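You operate a simulated robot arm through the tools that you are given. There is no shell and no other tool.

The job below is to be done with a simulated robot arm. You get a single attempt, and the scene is never put back.

TASK
Set the control box to the speed and mode on the job card and zero the counter.
Fine: press HOLD first and ENABLE last.
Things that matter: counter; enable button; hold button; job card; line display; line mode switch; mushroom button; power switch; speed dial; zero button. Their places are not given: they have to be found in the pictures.

Only the result counts: the job must be done as asked and must still hold three seconds after the hand-in. Knocking over, shifting, dropping, spilling or breaking anything else fails it.

THE ROBOT
A 7-joint arm with a two-finger parallel gripper, fixed in place. Base frame: the origin is on the floor under the middle of its stand, x ahead of it, y to its left, z up; the work surface is at about z = 0.13. Readings come in m, degrees, newtons and seconds.
With the tool pointing down near the work surface it reaches from about 0.1 to 0.56 m from the base axis. Its first joint turns from -115.0 to 115.0 degrees. Payload 3.91 kg.
Tool frame: the origin (TCP) lies between the finger pads and is the grasp point; the fingertips stand 0.03 m ahead of it; z points along the fingers, y is the line along which they close. The gripper opens to 0.11 m. The fingers are 0.02 m wide and 0.01 m thick; the gripper's body (0.048 by 0.112 m) begins 0.055 m behind the TCP.
Orientation is told as [roll, pitch, yaw] about the base's x, y, z axes, in that order, counted from this pose: with the fingers straight down and closing along the base's y, the tool's x points along the base's -x, its y along +y and its z along -z.

THE INTERFACE
- The arm moves only by the tool apply_moves. Its argument "series" is a list that holds one entry, the list of rows, each a list of 7 numbers: the gripper command, from -1 (fully open) to 1 (shut), values between in proportion, then the shift along the tool's x, y, z in m, then the turn, a rotation vector about the tool's x, y, z in rad. In form: [[[gripper, dx, dy, dz, ax, ay, az], ...]]. A call has 1 to 20 rows; each row is the pose to reach, as a shift and turn from the pose commanded when the call began, along the tool's axes at that moment. Each row takes 0.2 s and may step no farther than 0.05 m and 8.6 degrees from the row before; otherwise, or with a gripper value out of range, the whole call is refused. Where a pose cannot be reached the arm comes as near as it can. A force on the tool above 40 N (or 10 N above the force at the start of the call, whichever is more), or a blocked arm, ends the call early, and 0.2 s more pass. The fingers move at their own pace (about 0.108 m/s each) and stop on an object; they squeeze with about 28 N. The grip force told is the motor's: it shows also when the fingers shut on nothing. Time passes only in rows, and 0.2 s behind the last, so rows that repeat a pose let the fingers close. The reply holds the time, the measured pose of the TCP, the force on the tool along the base axes, the opening and the grip force, in the units named above and with some noise, with the torque about the TCP (base axes, N m) and any sound that the robot's microphone picked up.
- Cameras (640 x 400 px; columns grow to the right, rows downward): "scene" is fixed at [0.2087, -0.656, 1.3226]; the picture's right is [0.94, -0.34, 0.00], its down [-0.15, -0.42, -0.90] and it looks along [0.31, 0.84, -0.45] (base axes); focal length 355 px, centre (320, 200). "wrist" rides on the gripper at [0.072, 0.017, -0.103] in the tool frame; the picture's right is [-0.23, 0.97, 0.00], its down [-0.76, -0.18, -0.62] and it looks along [-0.61, -0.14, 0.78] (tool axes); focal length 222 px, centre (320, 200).
- snapshot(camera): a new picture of that camera. It takes no simulated time.
- lift_body(by): slides the trunk up (or, below 0, down) by that many m; the arm rides with it, the base frame stays. It gives what a move gives, with no picture.
- point_at(camera, pixels): there is no depth. For up to 12 entries [column, row, z] of the newest picture of that camera ("zoom" is the newest enlarged one), the place [x, y] in the base frame at which the ray of that pixel passes the height z, good to about 0.002 m, but the place of the scene camera against the robot may be out by one fixed shift of up to 0.018 m in any direction. It takes no simulated time.
- inspect(camera, box): a new picture of the part [left, top, right, bottom] of that camera's present view, enlarged. It takes no simulated time.
- sign_off(): hands the job in; it is judged then, once.

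Open the gripper and draw the arm clear of the work before you hand the job in, unless the task says otherwise.

The tools are called after "Call:" as name(argument=value, ...) on one line, values as JSON. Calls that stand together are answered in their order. apply_moves: Moves the arm, as the interface text tells. Its arguments: {"type":"object","properties":{"series":{"type":"array"}},"required":["series"]} The other tools are called the same way: lift_body (by) moves the trunk up or down; snapshot (camera) takes a picture; point_at (camera, pixels) gives the place at which the rays of pixels pass given heights; inspect (camera, box) takes an enlarged picture of a part of a camera's view; sign_off () hands the job in.

At the start:

```text
time_s: 0.0
ee_pos: [0.3943, 0.339, 0.8171]
tool_rot: [0.0, 0.0, 0.0]
contact_force: [0.0, 0.1, 0.3]
ft_torque: [0.04, 0.03, 0.02]
gripper_width: 0.11
grasp_force: 0.1
trunk travel left (down, up): [-0.475, 0.515]
```

scene: 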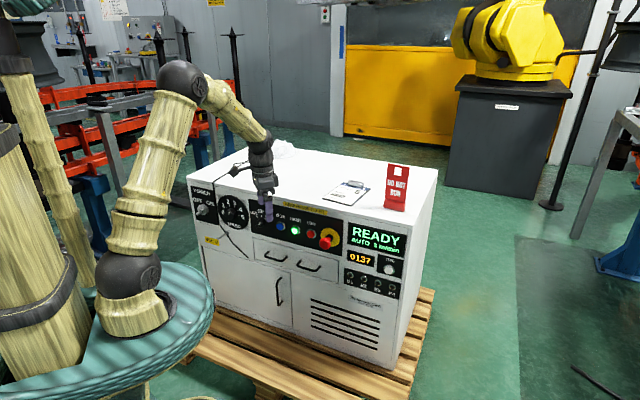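
wrist: 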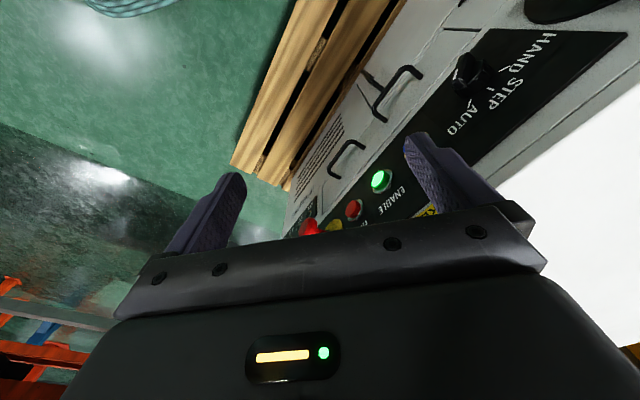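

The scene shows a control cabinet with a front panel (dial near 233,212; buttons 268-327,225-242; display 377,240) and a card on its top (347,192). I enlarge these parts to read them.

Call:
inspect(camera="scene", box=[180, 170, 300, 260])

Call:
inspect(camera="scene", box=[310, 160, 420, 230])

Call:
inspect(camera="scene", box=[250, 190, 420, 310])

```text
4.44 times, centred on (240, 215) of scene
```

zoom: 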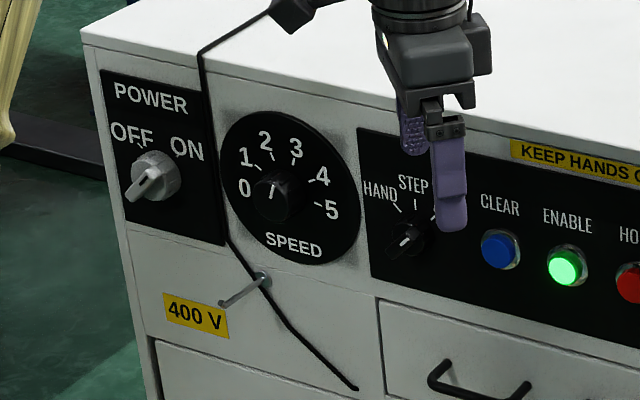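

```text
5.71 times, centred on (365, 195) of scene
```

zoom: 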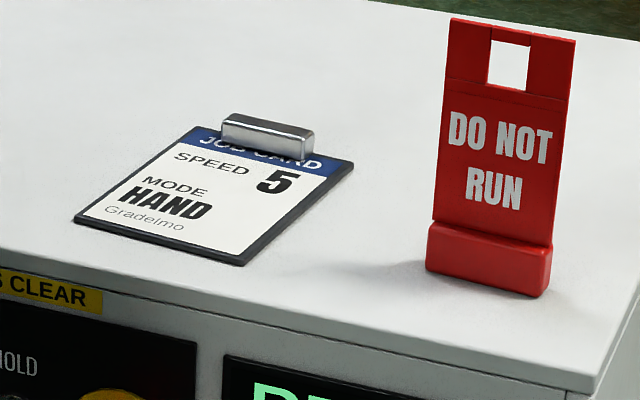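

```text
3.33 times, centred on (335, 250) of scene
```

zoom: 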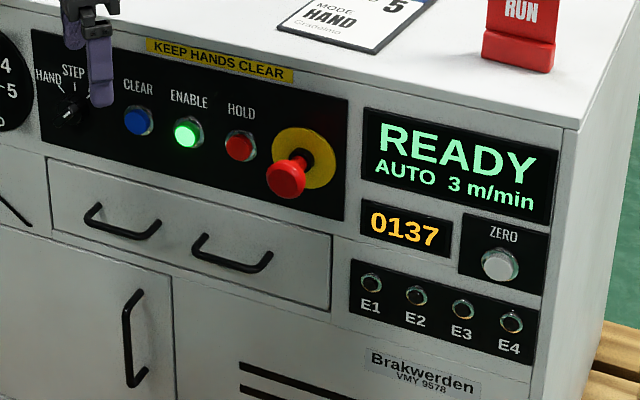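

The card reads SPEED 5, MODE HAND; the line display reads READY, AUTO, 3 m/min, and the counter 0137. I now work out where the cabinet stands from its corner pixels at several heights.

Call:
point_at(camera="scene", pixels=[[389, 370, 0.13], [389, 370, 0.15], [404, 225, 0.7], [404, 225, 0.75], [404, 225, 0.8], [189, 187, 0.7], [189, 187, 0.75], [189, 187, 0.8], [437, 170, 0.75], [437, 170, 0.8]])

Call:
inspect(camera="wrist", box=[280, 0, 640, 240])

Call:
inspect(camera="scene", box=[320, 220, 450, 400])

```text
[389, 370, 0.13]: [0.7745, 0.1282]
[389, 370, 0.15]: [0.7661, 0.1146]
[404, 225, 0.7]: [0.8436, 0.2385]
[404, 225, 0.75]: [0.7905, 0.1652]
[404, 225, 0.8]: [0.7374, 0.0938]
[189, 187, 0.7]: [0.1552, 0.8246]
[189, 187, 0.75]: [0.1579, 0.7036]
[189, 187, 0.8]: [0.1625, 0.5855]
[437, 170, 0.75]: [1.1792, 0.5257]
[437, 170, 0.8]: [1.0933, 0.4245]
```

```text
1.67 times, centred on (460, 120) of wrist
```

zoom: 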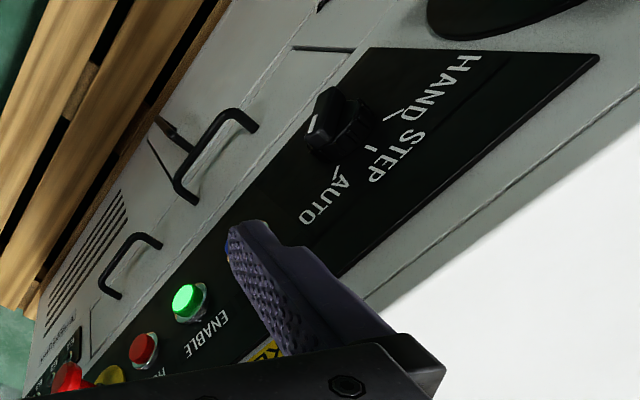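

```text
2.22 times, centred on (385, 310) of scene
```

zoom: 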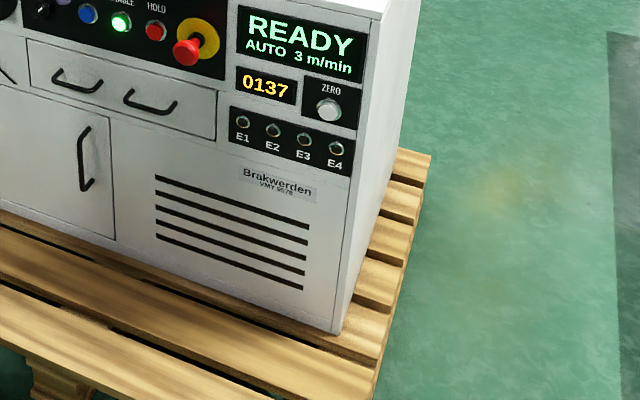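

The cabinet's front faces the robot obliquely. I zoom the corners to get its plane exactly.

Call:
inspect(camera="scene", box=[380, 205, 444, 245])

Call:
inspect(camera="scene", box=[364, 345, 428, 385])

Call:
inspect(camera="scene", box=[176, 170, 240, 210])

Call:
inspect(camera="scene", box=[180, 200, 260, 250])

Call:
inspect(camera="scene", box=[250, 205, 346, 265])

Call:
inspect(camera="scene", box=[340, 240, 420, 290])

```text
10.00 times, centred on (412, 225) of scene
```

zoom: 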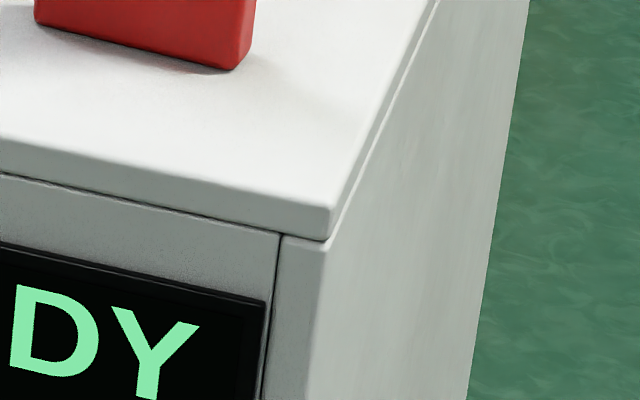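

```text
10.00 times, centred on (396, 365) of scene
```

zoom: 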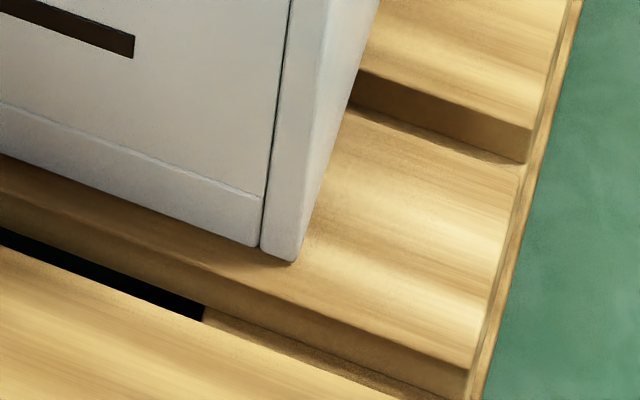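

```text
10.00 times, centred on (208, 190) of scene
```

zoom: 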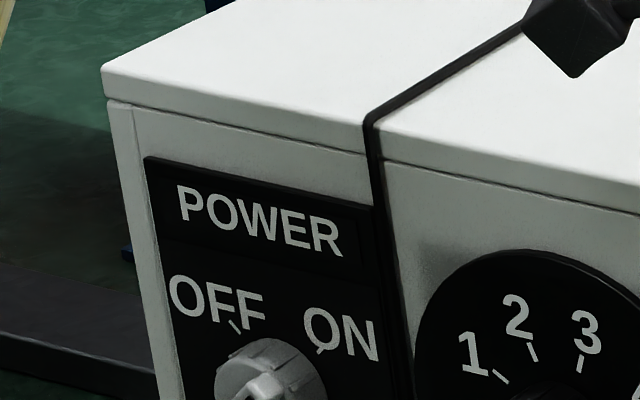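

```text
8.00 times, centred on (220, 225) of scene
```

zoom: 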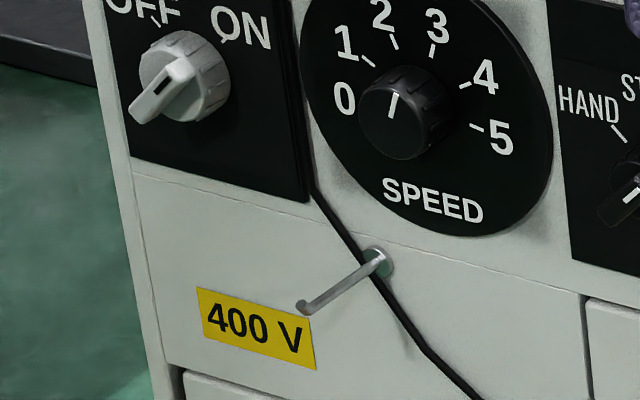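

```text
6.67 times, centred on (298, 235) of scene
```

zoom: 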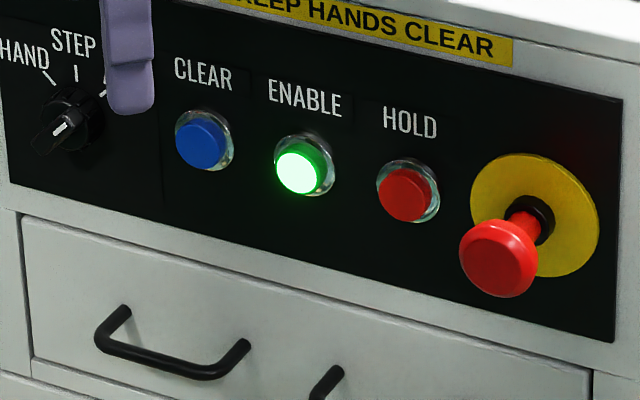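

```text
8.00 times, centred on (380, 265) of scene
```

zoom: 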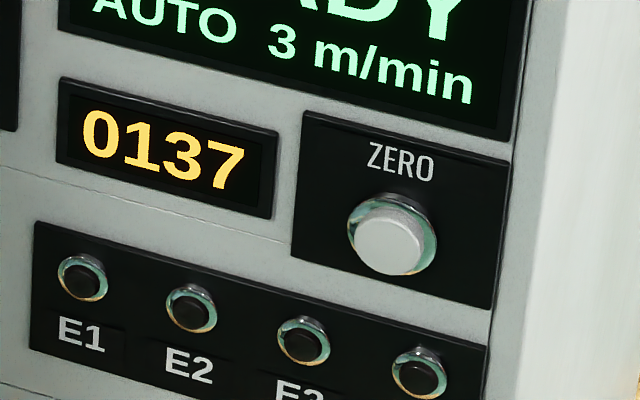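

Corner pixels: body top right (412.5, 229.3), bottom right (393.2, 371.2), top left (187, 180). I query these heights to fix the plane.

Call:
point_at(camera="scene", pixels=[[393.2, 371.2, 0.13], [393.2, 371.2, 0.14], [412.5, 229.3, 0.7], [412.5, 229.3, 0.74], [412.5, 229.3, 0.78], [187, 180, 0.7], [187, 180, 0.74], [187, 180, 0.78]])

```text
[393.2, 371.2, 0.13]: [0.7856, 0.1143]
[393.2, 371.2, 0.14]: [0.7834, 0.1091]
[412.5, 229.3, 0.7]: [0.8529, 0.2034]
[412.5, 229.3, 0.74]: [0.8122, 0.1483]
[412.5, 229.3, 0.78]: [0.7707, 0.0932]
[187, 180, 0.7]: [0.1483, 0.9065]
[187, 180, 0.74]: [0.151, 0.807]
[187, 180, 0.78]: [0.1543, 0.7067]
```

The front plane lies about 0.636 m out along (0.707, 0.707), facing the robot at 45°. I intersect the control pixels (dial 233.4,213.8; mode 261.3,222.3; ENABLE 295.8,229.5; HOLD 311.2,233.5; mushroom 330.3,237.3; ZERO 389.3,269.3) with it.

Call:
point_at(camera="scene", pixels=[[233.4, 213.8, 0.7], [233.4, 213.8, 0.64], [261.3, 222.3, 0.7], [261.3, 222.3, 0.64], [295.8, 229.5, 0.7], [295.8, 229.5, 0.64], [311.2, 233.5, 0.7], [311.2, 233.5, 0.64], [330.3, 237.3, 0.7], [330.3, 237.3, 0.64], [389.3, 269.3, 0.7], [389.3, 269.3, 0.62]])

```text
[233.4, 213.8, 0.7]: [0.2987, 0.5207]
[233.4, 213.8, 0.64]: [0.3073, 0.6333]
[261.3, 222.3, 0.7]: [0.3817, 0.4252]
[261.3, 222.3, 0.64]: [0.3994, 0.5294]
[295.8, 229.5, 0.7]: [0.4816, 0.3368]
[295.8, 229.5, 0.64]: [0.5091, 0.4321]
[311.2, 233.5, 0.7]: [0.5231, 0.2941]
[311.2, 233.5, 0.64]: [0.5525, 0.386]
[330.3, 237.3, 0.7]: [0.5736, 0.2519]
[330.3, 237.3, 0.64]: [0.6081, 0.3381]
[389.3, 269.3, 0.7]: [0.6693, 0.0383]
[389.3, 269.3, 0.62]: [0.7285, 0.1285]
```

Controls sit at about z = 0.66 (ZERO at 0.60), u ≈ -0.21 (dial), -0.08 (mode), 0.07 (ENABLE), 0.13 (HOLD), 0.21 (mushroom), 0.42 (ZERO) along the front. I back off 8 cm from the front and pitch the tool to point horizontally at the panel, fingers shut.

Call:
apply_moves(series=[[[1, 0.0052, -0.0052, 0, -0.101, -0.101, 0], [1, 0.0103, -0.0103, 0, -0.2019, -0.2019, 0], [1, 0.0155, -0.0155, 0, -0.3029, -0.3029, 0], [1, 0.0206, -0.0206, 0, -0.4039, -0.4039, 0], [1, 0.0258, -0.0258, 0, -0.5049, -0.5049, 0], [1, 0.0309, -0.0309, 0, -0.6058, -0.6058, 0], [1, 0.036, -0.036, 0, -0.7068, -0.7068, 0], [1, 0.0412, -0.0412, 0, -0.8078, -0.8078, 0], [1, 0.0463, -0.0463, 0, -0.9088, -0.9088, 0], [1, 0.0515, -0.0515, 0, -1.0097, -1.0097, 0], [1, 0.0566, -0.0566, 0, -1.1107, -1.1107, 0]]])

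```text
time_s: 2.4
ee_pos: [0.3902, 0.3315, 0.7863]
tool_rot: [90.1, -45.0, -44.9]
contact_force: [0.4, -0.4, -0.1]
ft_torque: [-0.02, 0.01, -0.01]
gripper_width: 0.0002
grasp_force: 28.4
out of reach, approached as far as the arm can: row 7, 8, 9, 10, 11
trunk travel left (down, up): [-0.475, 0.515]
```

The tool is now horizontal, but the arm came only to d ≈ 0.51 and z 0.786, so it cannot fold nearer at this height. I look at both cameras.

Call:
snapshot(camera="scene")

Call:
snapshot(camera="wrist")

```text
taken
```

scene: 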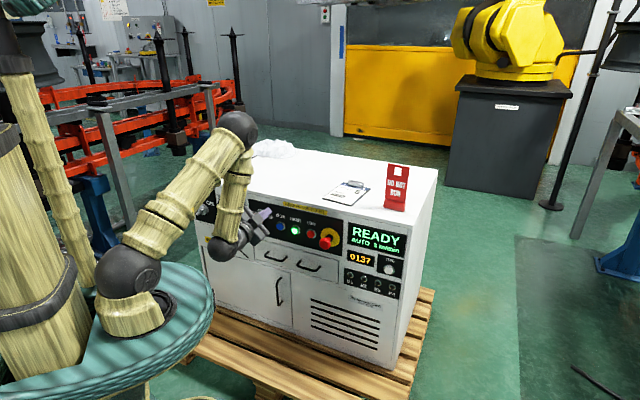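

```text
taken
```

wrist: 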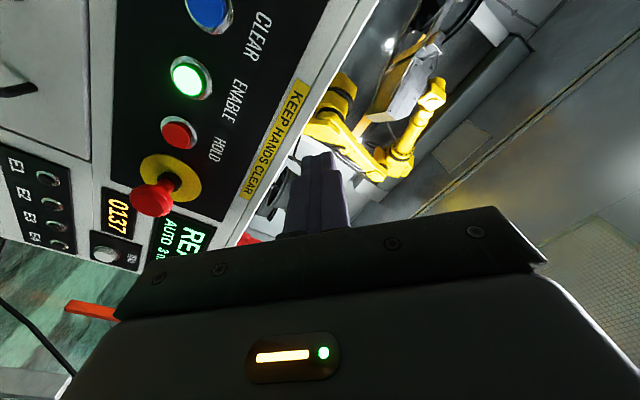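

The wrist lies close to the shoulder height, so the elbow is folded to its limit. I raise the trunk 0.2 m to give the arm room to reach down and back.

Call:
lift_body(by=0.2)

```text
time_s: 4.6
ee_pos: [0.3892, 0.3319, 0.9859]
tool_rot: [90.0, -45.0, -45.0]
contact_force: [0.2, -0.3, -0.3]
ft_torque: [0.06, 0.0, 0.02]
gripper_width: 0.0
grasp_force: 28.1
trunk travel left (down, up): [-0.675, 0.315]
```

Trunk is up; TCP at z 0.986. Now I twist -45° about the tool axis (so that the fingers close horizontally, camera below), draw back 5 cm and sink 0.2 m.

Call:
apply_moves(series=[[[1, 0, 0, -0.025, 0, 0, -0.1309], [1, 0, 0, -0.05, 0, 0, -0.2618], [1, 0.028, -0.028, -0.05, 0, 0, -0.3927], [1, 0.0566, -0.0566, -0.05, 0, 0, -0.5236], [1, 0.085, -0.085, -0.05, 0, 0, -0.6545], [1, 0.1131, -0.1131, -0.05, 0, 0, -0.7854], [1, 0.1414, -0.1414, -0.05, 0, 0, -0.7854]]])

```text
time_s: 6.2
ee_pos: [0.3549, 0.2968, 0.7873]
tool_rot: [-147.9, -90.0, -166.9]
contact_force: [-0.2, -0.5, 0.4]
ft_torque: [0.02, 0.02, 0.01]
gripper_width: 0.0
grasp_force: 27.7
out of reach, approached as far as the arm can: row 1, 2, 3
trunk travel left (down, up): [-0.675, 0.315]
```

The pose was reached: d = 0.461, u = 0.041, z = 0.787. I look through the wrist camera at the panel.

Call:
snapshot(camera="wrist")

Call:
snapshot(camera="scene")

```text
taken
```

wrist: 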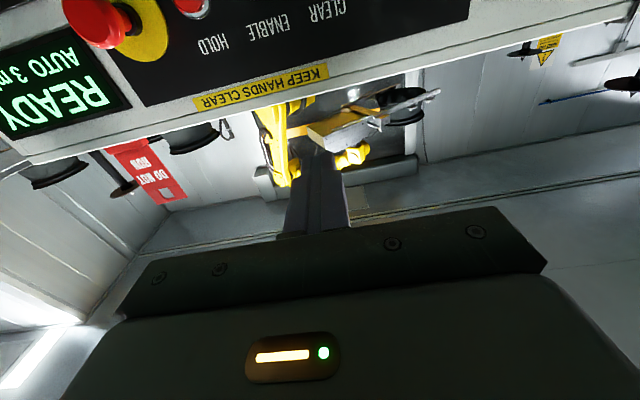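

```text
taken
```

scene: 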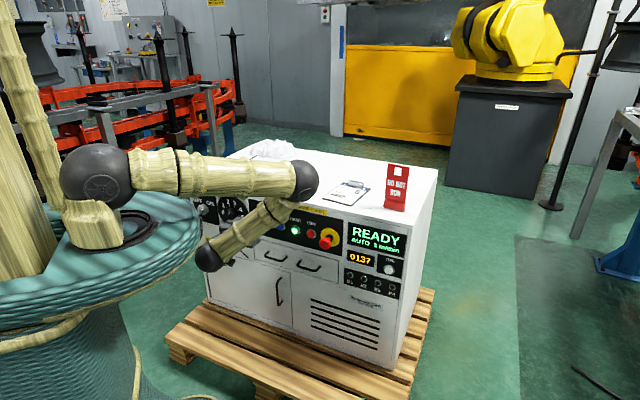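

The camera sits below the hand and looks up, so I need to be lower. I sink to about z = 0.64 and shift right toward HOLD (u ≈ 0.13), staying 17 cm off the panel.

Call:
apply_moves(series=[[[1, 0.036, -0.022, 0, 0, 0, 0], [1, 0.072, -0.045, 0, 0, 0, 0], [1, 0.108, -0.067, 0, 0, 0, 0], [1, 0.145, -0.09, 0, 0, 0, 0], [1, 0.145, -0.09, 0, 0, 0, 0]]])

Call:
snapshot(camera="wrist")

Call:
snapshot(camera="scene")

```text
time_s: 7.4
ee_pos: [0.4171, 0.2323, 0.6415]
tool_rot: [110.2, -90.0, -65.3]
contact_force: [-0.5, 0.2, 0.1]
ft_torque: [-0.02, 0.01, 0.03]
gripper_width: 0.0
grasp_force: 28.3
trunk travel left (down, up): [-0.675, 0.315]
```

```text
taken
```

wrist: 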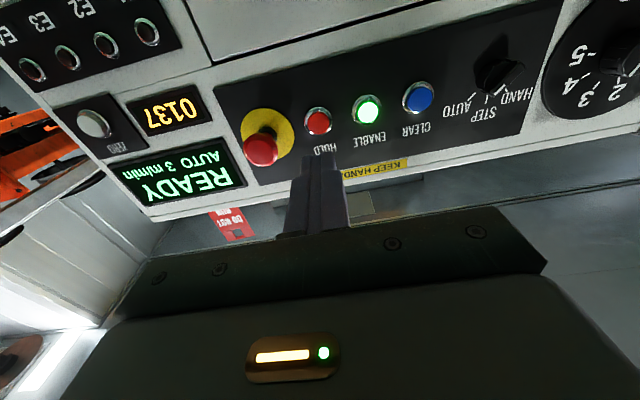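

```text
taken
```

scene: 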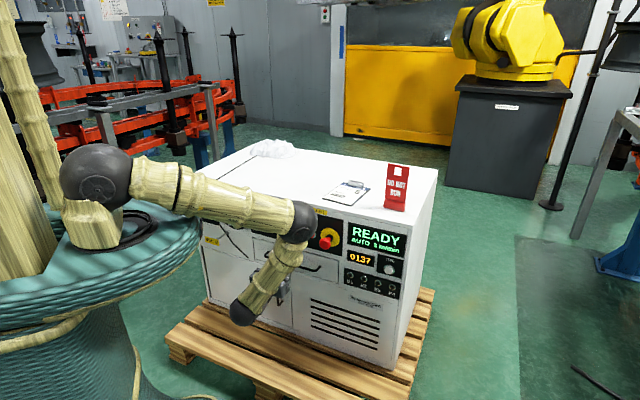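

The wrist picture now shows all controls (HOLD 318,121; ENABLE 368,110; ZERO 94,123; mode 497,72; dial 610,60). I enlarge it to mark the centres precisely for triangulation.

Call:
inspect(camera="wrist", box=[200, 60, 456, 220])

Call:
inspect(camera="wrist", box=[400, 0, 640, 150])

Call:
inspect(camera="wrist", box=[0, 60, 256, 220])

```text
2.50 times, centred on (328, 140) of wrist
```

zoom: 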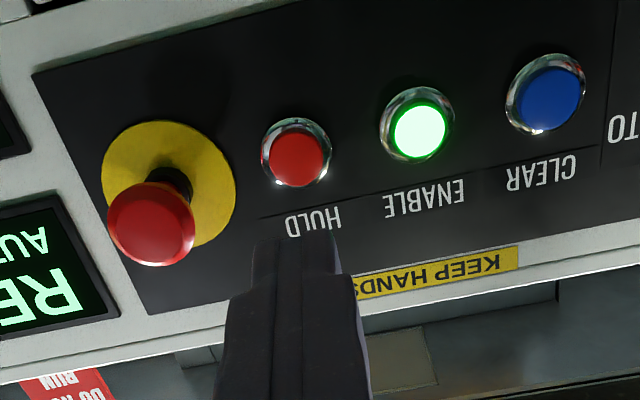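

```text
2.67 times, centred on (520, 75) of wrist
```

zoom: 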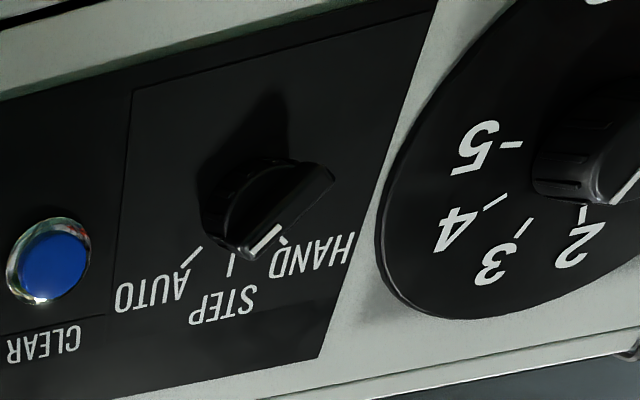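

```text
2.50 times, centred on (128, 140) of wrist
```

zoom: 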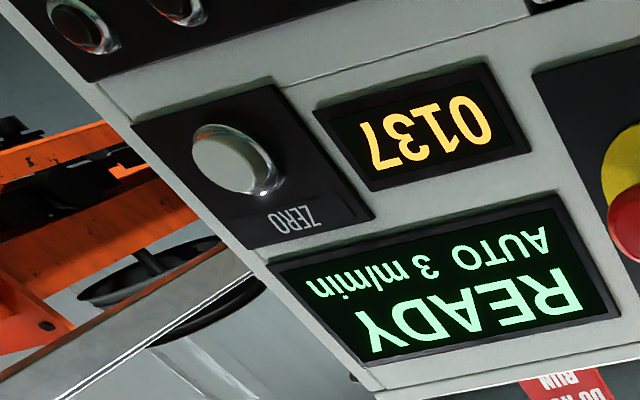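

Triangulating with the hand's pose gives HOLD at u ≈ 0.136, z ≈ 0.663 and ENABLE at u ≈ 0.076, z ≈ 0.664; the mushroom head stands out only ~4 cm. I line up with HOLD and advance 9 cm, staying short of contact.

Call:
apply_moves(series=[[[1, -0.0215, -0.005, 0, 0, 0, 0], [1, -0.0215, -0.005, 0.03, 0, 0, 0], [1, -0.0215, -0.005, 0.06, 0, 0, 0], [1, -0.0215, -0.005, 0.09, 0, 0, 0], [1, -0.0215, -0.005, 0.09, 0, 0, 0]]])

Call:
snapshot(camera="wrist")

Call:
inspect(camera="wrist", box=[240, 40, 432, 160])

Call:
inspect(camera="scene", box=[240, 190, 400, 290])

```text
time_s: 8.6
ee_pos: [0.4858, 0.2936, 0.6627]
tool_rot: [101.0, -89.9, -56.0]
contact_force: [0.0, -0.8, -0.2]
ft_torque: [0.02, 0.01, -0.02]
gripper_width: 0.0
grasp_force: 27.9
trunk travel left (down, up): [-0.675, 0.315]
```

```text
taken
```

wrist: 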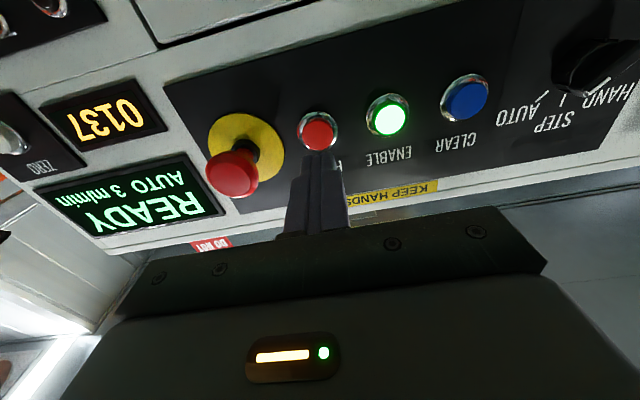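

```text
3.33 times, centred on (336, 100) of wrist
```

zoom: 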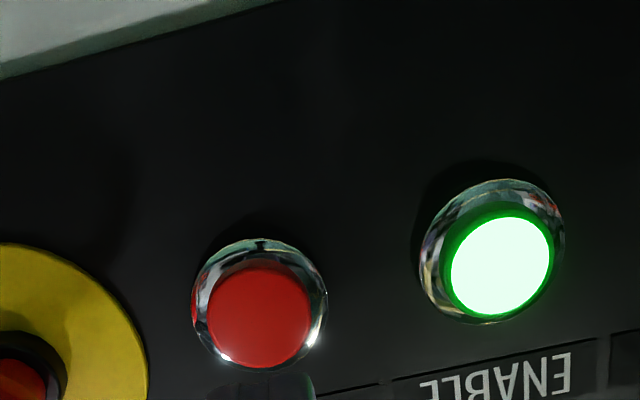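

```text
4.00 times, centred on (320, 240) of scene
```

zoom: 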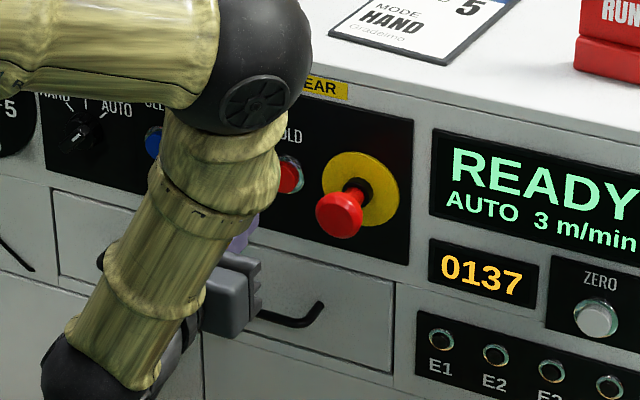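

HOLD's ring centre is at (318,131) in the wrist view, dead ahead of the fingers; refined target is u 0.137, z 0.666. I creep forward in small steps and watch the force and sound.

Call:
apply_moves(series=[[[1, -0.003, -0.001, 0.01, 0, 0, 0], [1, -0.003, -0.001, 0.02, 0, 0, 0], [1, -0.003, -0.001, 0.026, 0, 0, 0], [1, -0.003, -0.001, 0.03, 0, 0, 0], [1, -0.003, -0.001, 0.033, 0, 0, 0], [1, -0.003, -0.001, 0.036, 0, 0, 0], [1, -0.003, -0.001, 0.039, 0, 0, 0], [1, -0.003, -0.001, 0.042, 0, 0, 0]]])

Call:
snapshot(camera="wrist")

```text
time_s: 10.4
ee_pos: [0.5159, 0.3221, 0.6655]
tool_rot: [86.2, -89.9, -41.1]
contact_force: [-0.7, -0.2, -0.2]
ft_torque: [0.01, -0.02, 0.02]
gripper_width: 0.0001
grasp_force: 28.2
trunk travel left (down, up): [-0.675, 0.315]
```

```text
taken
```

wrist: 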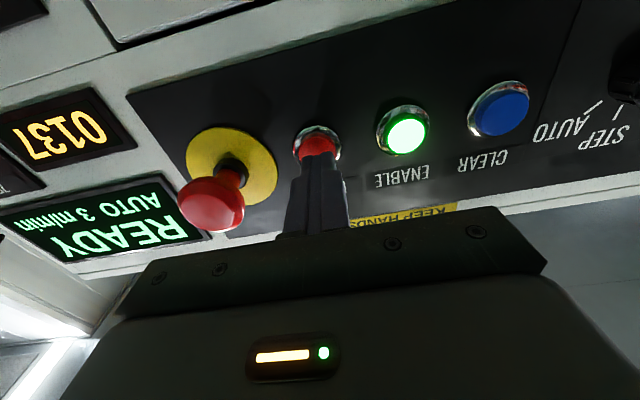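

No contact yet with the tip at d ≈ 0.622; the fingers cover the lower part of the HOLD cap (317,145). I go on in 2 mm steps.

Call:
apply_moves(series=[[[1, 0, 0, 0.002, 0, 0, 0], [1, 0, 0, 0.004, 0, 0, 0], [1, 0, 0, 0.006, 0, 0, 0], [1, 0, 0, 0.008, 0, 0, 0], [1, 0, 0, 0.01, 0, 0, 0]]])

Call:
inspect(camera="wrist", box=[160, 60, 480, 260])

```text
time_s: 11.6
ee_pos: [0.5239, 0.3285, 0.6656]
tool_rot: [130.4, -90.1, -85.4]
contact_force: [0.4, -0.1, -0.2]
ft_torque: [0.01, 0.04, -0.02]
gripper_width: 0.0
grasp_force: 28.3
trunk travel left (down, up): [-0.675, 0.315]
```

```text
2.00 times, centred on (320, 160) of wrist
```

zoom: 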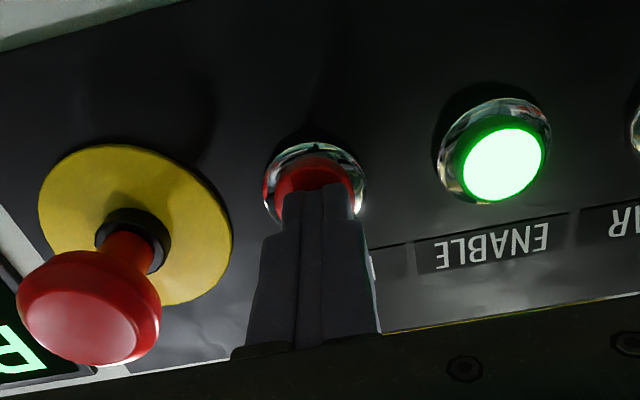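

Still no force with the tip at d ≈ 0.633; the tip is centred on the cap (316,185 in the zoom). I continue in 2 mm steps.

Call:
apply_moves(series=[[[1, 0, 0, 0.002, 0, 0, 0], [1, 0, 0, 0.004, 0, 0, 0], [1, 0, 0, 0.006, 0, 0, 0], [1, 0, 0, 0.008, 0, 0, 0], [1, 0, 0, 0.009, 0, 0, 0]]])

Call:
inspect(camera="wrist", box=[160, 60, 480, 260])

```text
time_s: 12.8
ee_pos: [0.528, 0.335, 0.6662]
tool_rot: [32.7, -89.9, 12.3]
contact_force: [-10.7, -15.8, 0.9]
ft_torque: [-0.06, -0.06, -0.1]
gripper_width: 0.0
grasp_force: 28.7
trunk travel left (down, up): [-0.675, 0.315]
heard: click
```

```text
2.00 times, centred on (320, 160) of wrist
```

zoom: 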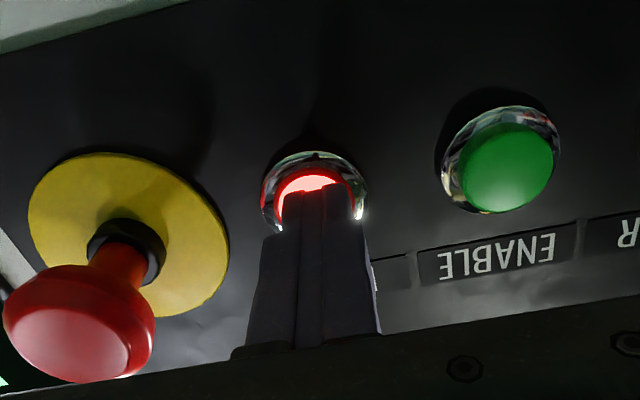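

A click came and the HOLD lamp lit while ENABLE went dark. I back straight off 10 cm and check the display.

Call:
apply_moves(series=[[[1, 0, 0, -0.02, 0, 0, 0], [1, 0, 0, -0.06, 0, 0, 0], [1, 0, 0, -0.1, 0, 0, 0], [1, 0, 0, -0.1, 0, 0, 0]]])

Call:
snapshot(camera="wrist")

Call:
inspect(camera="scene", box=[240, 190, 432, 310])

```text
time_s: 13.8
ee_pos: [0.4583, 0.2653, 0.6643]
tool_rot: [133.7, -89.8, -88.7]
contact_force: [0.0, -0.2, 0.1]
ft_torque: [0.02, 0.04, -0.02]
gripper_width: 0.0002
grasp_force: 28.1
trunk travel left (down, up): [-0.675, 0.315]
```

```text
taken
```

wrist: 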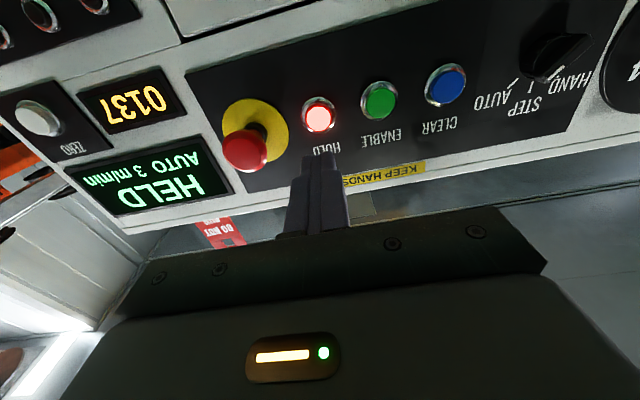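

```text
3.33 times, centred on (336, 250) of scene
```

zoom: 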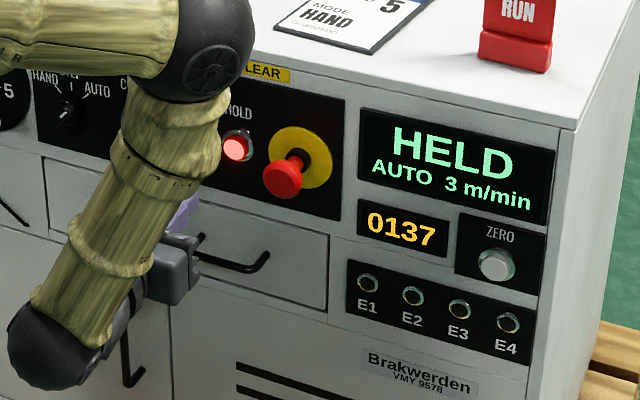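

The display now reads HELD, AUTO 3 m/min. Next I move left, 17 cm off the panel, to face the mode switch and the dial.

Call:
apply_moves(series=[[[1, 0.0, 0.0, -0.04, 0, 0, 0], [1, 0.01, 0.04, -0.05, 0, 0, 0], [1, 0.02, 0.08, -0.05, 0, 0, 0], [1, 0.02, 0.12, -0.05, 0, 0, 0], [1, 0.02, 0.16, -0.05, 0, 0, 0], [1, 0.02, 0.2, -0.05, 0, 0, 0], [1, 0.02, 0.2, -0.05, 0, 0, 0]]])

Call:
snapshot(camera="wrist")

Call:
snapshot(camera="scene")

Call:
inspect(camera="wrist", box=[220, 40, 476, 200])

```text
time_s: 15.3
ee_pos: [0.3598, 0.3445, 0.6693]
tool_rot: [-153.3, -85.9, -169.4]
contact_force: [-0.6, 0.9, 1.1]
ft_torque: [-0.02, 0.0, 0.04]
gripper_width: 0.0002
grasp_force: 28.0
trunk travel left (down, up): [-0.675, 0.315]
stopped in row 7: the arm was blocked; the commanded pose is now the measured one
```

```text
taken
```

wrist: 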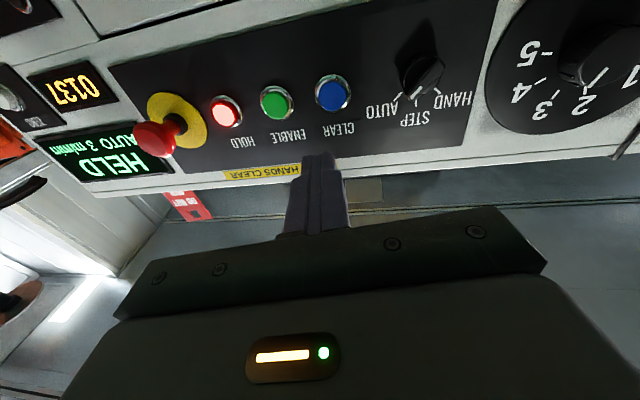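

```text
taken
```

scene: 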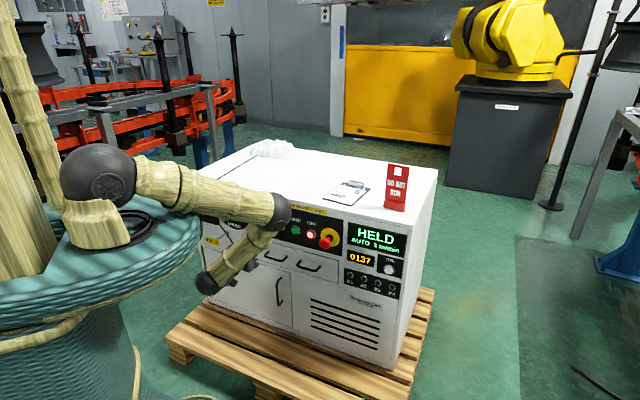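

```text
2.50 times, centred on (348, 120) of wrist
```

zoom: 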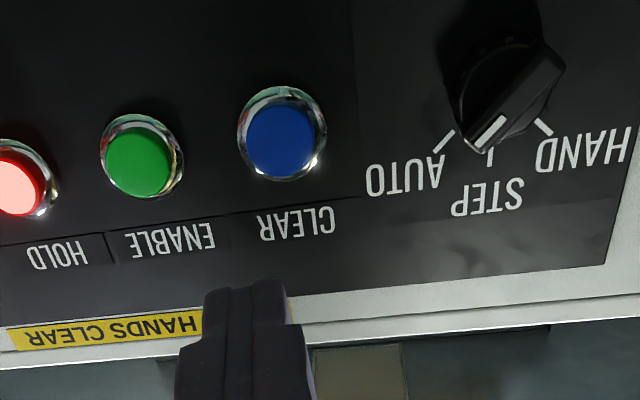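

The arm was blocked (force on the tool is nil, so it is not the hand) at d 0.498, u 0.011. I zoom on the arm's own links to see what it touched.

Call:
inspect(camera="scene", box=[50, 130, 306, 290])

Call:
inspect(camera="scene", box=[130, 180, 322, 300])

```text
2.50 times, centred on (178, 210) of scene
```

zoom: 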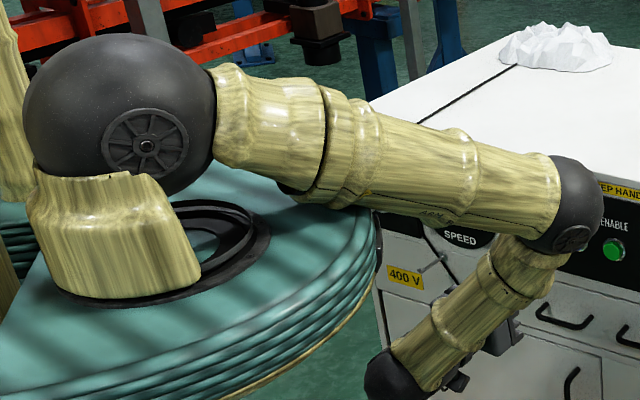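

```text
3.33 times, centred on (226, 240) of scene
```

zoom: 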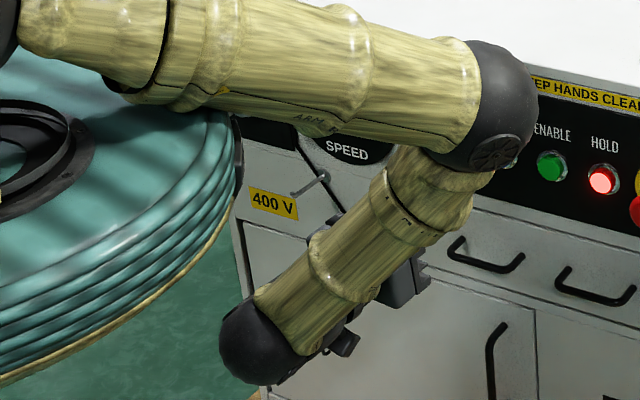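

The upper arm slopes down onto the rim of its own base disc, which blocked it. I lift the hand 10 cm and straighten its attitude, then lower the trunk so that the upper arm lies flatter.

Call:
apply_moves(series=[[[1, -0.03, -0.001, 0.002, -0.067, 0.031, 0.018], [1, -0.06, -0.002, 0.004, -0.134, 0.0615, 0.036], [1, -0.1, -0.003, 0.006, -0.134, 0.0615, 0.036], [1, -0.1, -0.003, 0.006, -0.134, 0.0615, 0.036]]])

Call:
lift_body(by=-0.1)

Call:
snapshot(camera="scene")

Call:
snapshot(camera="wrist")

```text
time_s: 16.4
ee_pos: [0.3572, 0.3442, 0.7669]
tool_rot: [20.5, -89.5, 24.5]
contact_force: [-0.5, 0.4, -0.7]
ft_torque: [0.02, 0.04, -0.01]
gripper_width: 0.0
grasp_force: 27.9
trunk travel left (down, up): [-0.675, 0.315]
```

```text
time_s: 17.7
ee_pos: [0.3569, 0.3438, 0.6672]
tool_rot: [22.2, -89.6, 22.7]
contact_force: [0.3, -0.5, 0.4]
ft_torque: [-0.02, 0.01, 0.0]
gripper_width: 0.0
grasp_force: 27.4
trunk travel left (down, up): [-0.575, 0.415]
```

```text
taken
```

scene: 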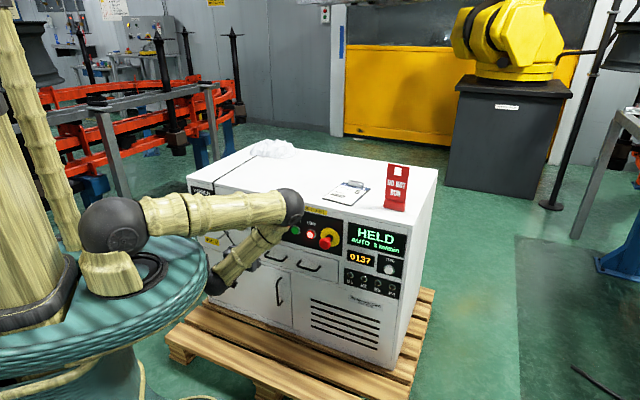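

```text
taken
```

wrist: 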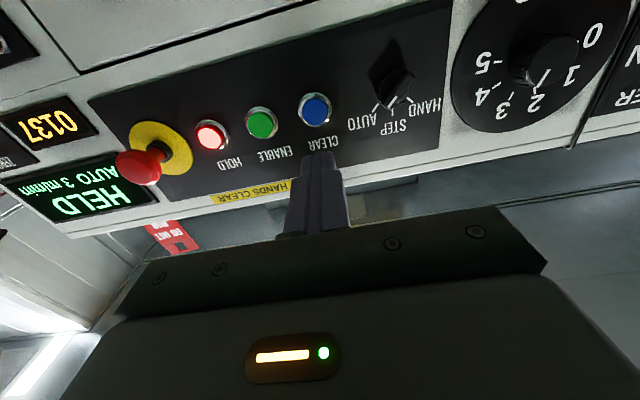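

Attitude is level again and the upper arm is clear of the disc. I zoom on the mode switch (393,85) and the dial (545,60) in the wrist view.

Call:
inspect(camera="wrist", box=[330, 20, 458, 100])

Call:
inspect(camera="wrist", box=[448, 0, 640, 120])

```text
5.00 times, centred on (394, 60) of wrist
```

zoom: 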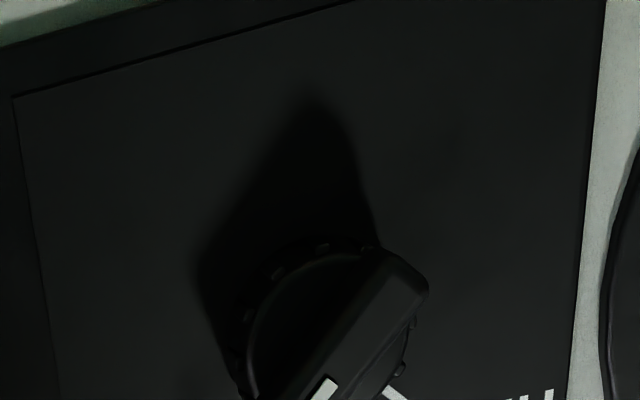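

```text
3.33 times, centred on (544, 60) of wrist
```

zoom: 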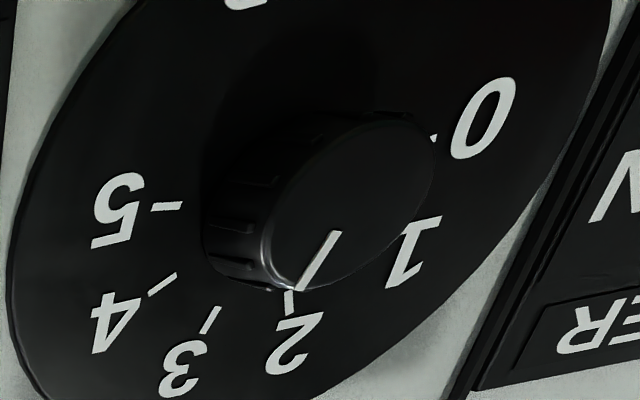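

I re-frame to see the whole mode knob.

Call:
inspect(camera="wrist", box=[346, 40, 442, 140])

```text
4.00 times, centred on (394, 90) of wrist
```

zoom: 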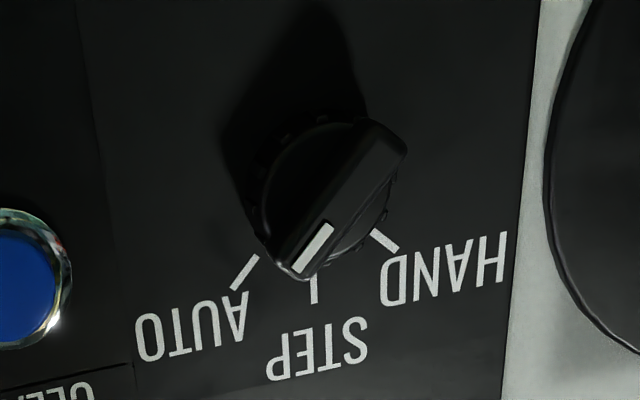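

The tick marks place the mode knob's axis at u ≈ -0.070, z ≈ 0.667, with its bar leaning ~45° right of upright (AUTO) and ~2 cm tall. I move in front of it, twist +45° so the fingers straddle the bar, and open to about 5 cm.

Call:
apply_moves(series=[[[0.09, 0, 0.014, 0.01, 0, 0, 0.131], [0.09, 0, 0.028, 0.02, 0, 0, 0.262], [0.09, 0, 0.042, 0.025, 0, 0, 0.393], [0.09, 0, 0.056, 0.025, 0, 0, 0.524], [0.09, 0, 0.07, 0.025, 0, 0, 0.655], [0.09, 0, 0.079, 0.025, 0, 0, 0.785], [0.09, 0, 0.079, 0.025, 0, 0, 0.785]]])

Call:
snapshot(camera="wrist")

Call:
inspect(camera="scene", box=[130, 180, 322, 300])

```text
time_s: 19.3
ee_pos: [0.319, 0.4169, 0.6661]
tool_rot: [89.5, -44.8, -44.7]
contact_force: [-0.2, 0.2, -0.8]
ft_torque: [0.0, -0.03, -0.01]
gripper_width: 0.05
grasp_force: 0.1
trunk travel left (down, up): [-0.575, 0.415]
```

```text
taken
```

wrist: 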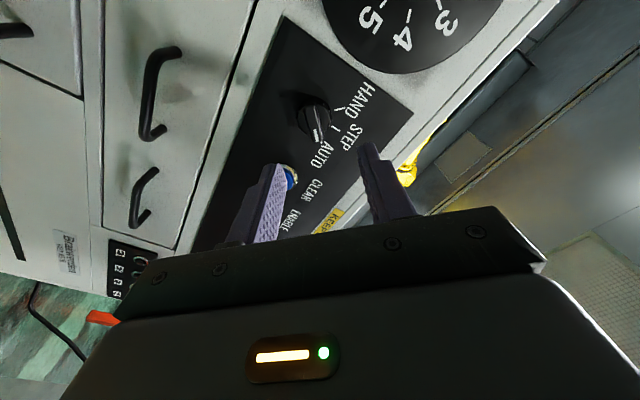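

```text
3.33 times, centred on (226, 240) of scene
```

zoom: 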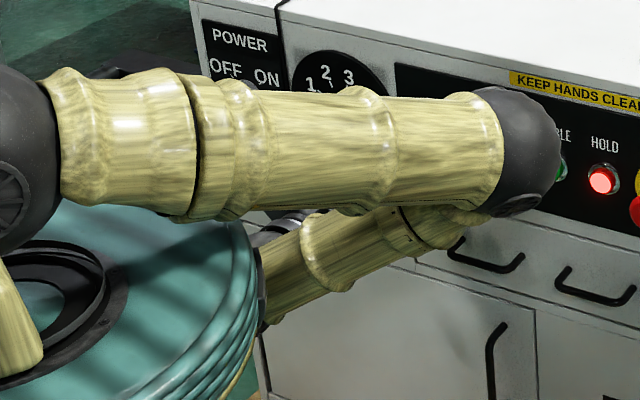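

The hand stands square before the knob (u -0.069, z 0.666). I zoom the wrist view to check that the bar lies centred between the fingers.

Call:
inspect(camera="wrist", box=[240, 70, 400, 170])

```text
4.00 times, centred on (320, 120) of wrist
```

zoom: 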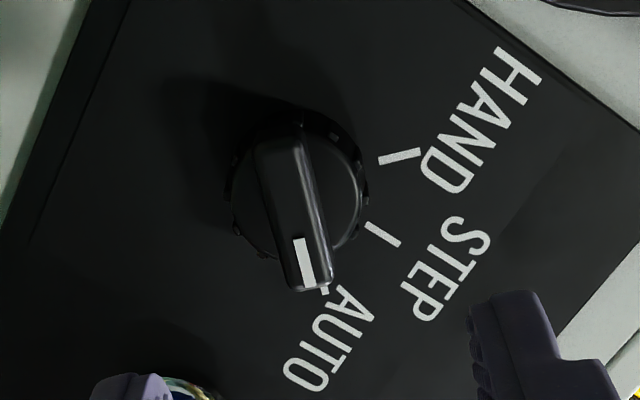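

The knob base centre shows at (314,118) where the tool axis should strike (320,116), so it lies about 5 mm toward -y. I correct 4 mm and advance 6 cm to just before the bar.

Call:
apply_moves(series=[[[0.09, 0, -0.004, 0.02, 0, 0, 0], [0.09, 0, -0.004, 0.04, 0, 0, 0], [0.09, 0, -0.004, 0.06, 0, 0, 0], [0.09, 0, -0.004, 0.06, 0, 0, 0]]])

Call:
snapshot(camera="wrist")

Call:
inspect(camera="wrist", box=[220, 80, 412, 200])

Call:
snapshot(camera="scene")

```text
time_s: 20.3
ee_pos: [0.3642, 0.4582, 0.6639]
tool_rot: [89.4, -44.8, -44.7]
contact_force: [-0.3, 0.1, 0.0]
ft_torque: [0.02, 0.01, -0.01]
gripper_width: 0.05
grasp_force: 0.0
trunk travel left (down, up): [-0.575, 0.415]
```

```text
taken
```

wrist: 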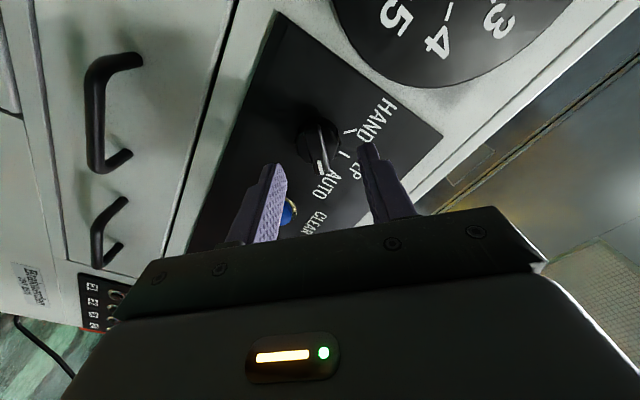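

```text
3.33 times, centred on (316, 140) of wrist
```

zoom: 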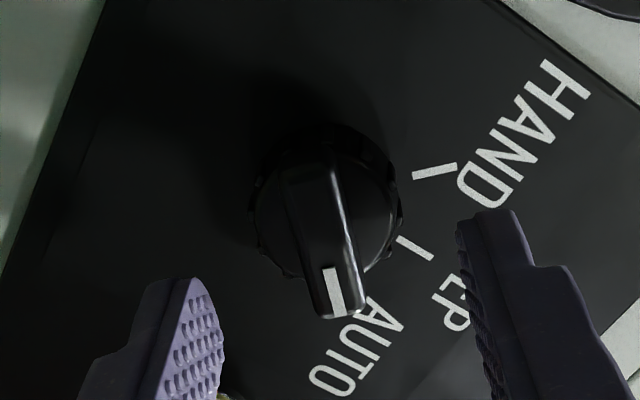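

```text
taken
```

scene: 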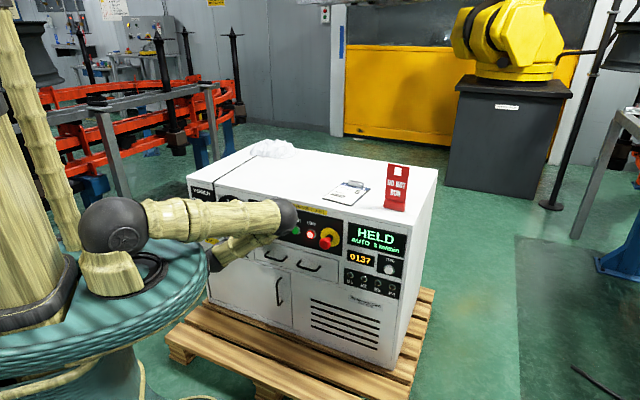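

Bar and fingers line up within 2 mm and 2°. I shift 2 mm more and push the open fingers past the bar in small steps, watching the force.

Call:
apply_moves(series=[[[0.09, 0, -0.002, 0.006, 0, 0, 0], [0.09, 0, -0.002, 0.012, 0, 0, 0], [0.09, 0, -0.002, 0.016, 0, 0, 0], [0.09, 0, -0.002, 0.02, 0, 0, 0], [0.09, 0, -0.002, 0.024, 0, 0, 0], [0.09, 0, -0.002, 0.026, 0, 0, 0]]])

Call:
inspect(camera="wrist", box=[220, 80, 412, 200])

```text
time_s: 21.7
ee_pos: [0.3828, 0.4752, 0.6622]
tool_rot: [89.4, -44.9, -44.7]
contact_force: [-0.7, -0.3, -0.2]
ft_torque: [0.01, 0.01, -0.02]
gripper_width: 0.0502
grasp_force: 0.0
trunk travel left (down, up): [-0.575, 0.415]
```

```text
3.33 times, centred on (316, 140) of wrist
```

zoom: 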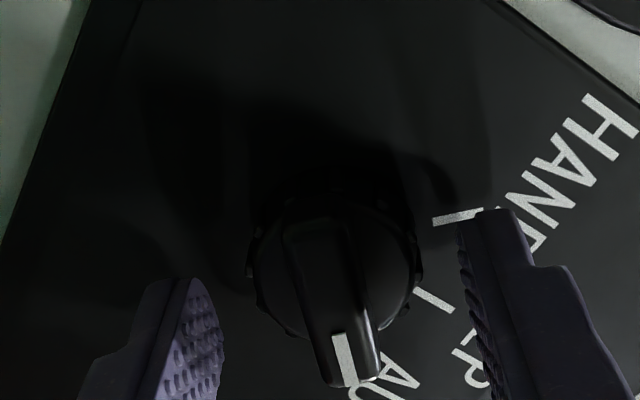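

Fingers straddle the bar with no contact, tips about 8 mm beyond its top. I close on it.

Call:
apply_moves(series=[[[0.4, 0, 0, 0.002, 0, 0, 0], [0.7, 0, 0, 0.002, 0, 0, 0], [1, 0, 0, 0.002, 0, 0, 0], [1, 0, 0, 0.002, 0, 0, 0], [1, 0, 0, 0.002, 0, 0, 0]]])

Call:
inspect(camera="wrist", box=[220, 80, 412, 200])

```text
time_s: 22.9
ee_pos: [0.3839, 0.4779, 0.6635]
tool_rot: [89.5, -44.9, -44.6]
contact_force: [-6.6, 1.2, 5.6]
ft_torque: [0.01, 0.05, 0.42]
gripper_width: 0.0315
grasp_force: 44.8
trunk travel left (down, up): [-0.575, 0.415]
```

```text
3.33 times, centred on (316, 140) of wrist
```

zoom: 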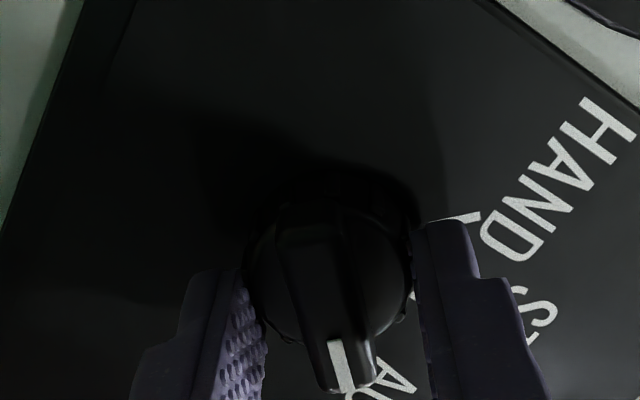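

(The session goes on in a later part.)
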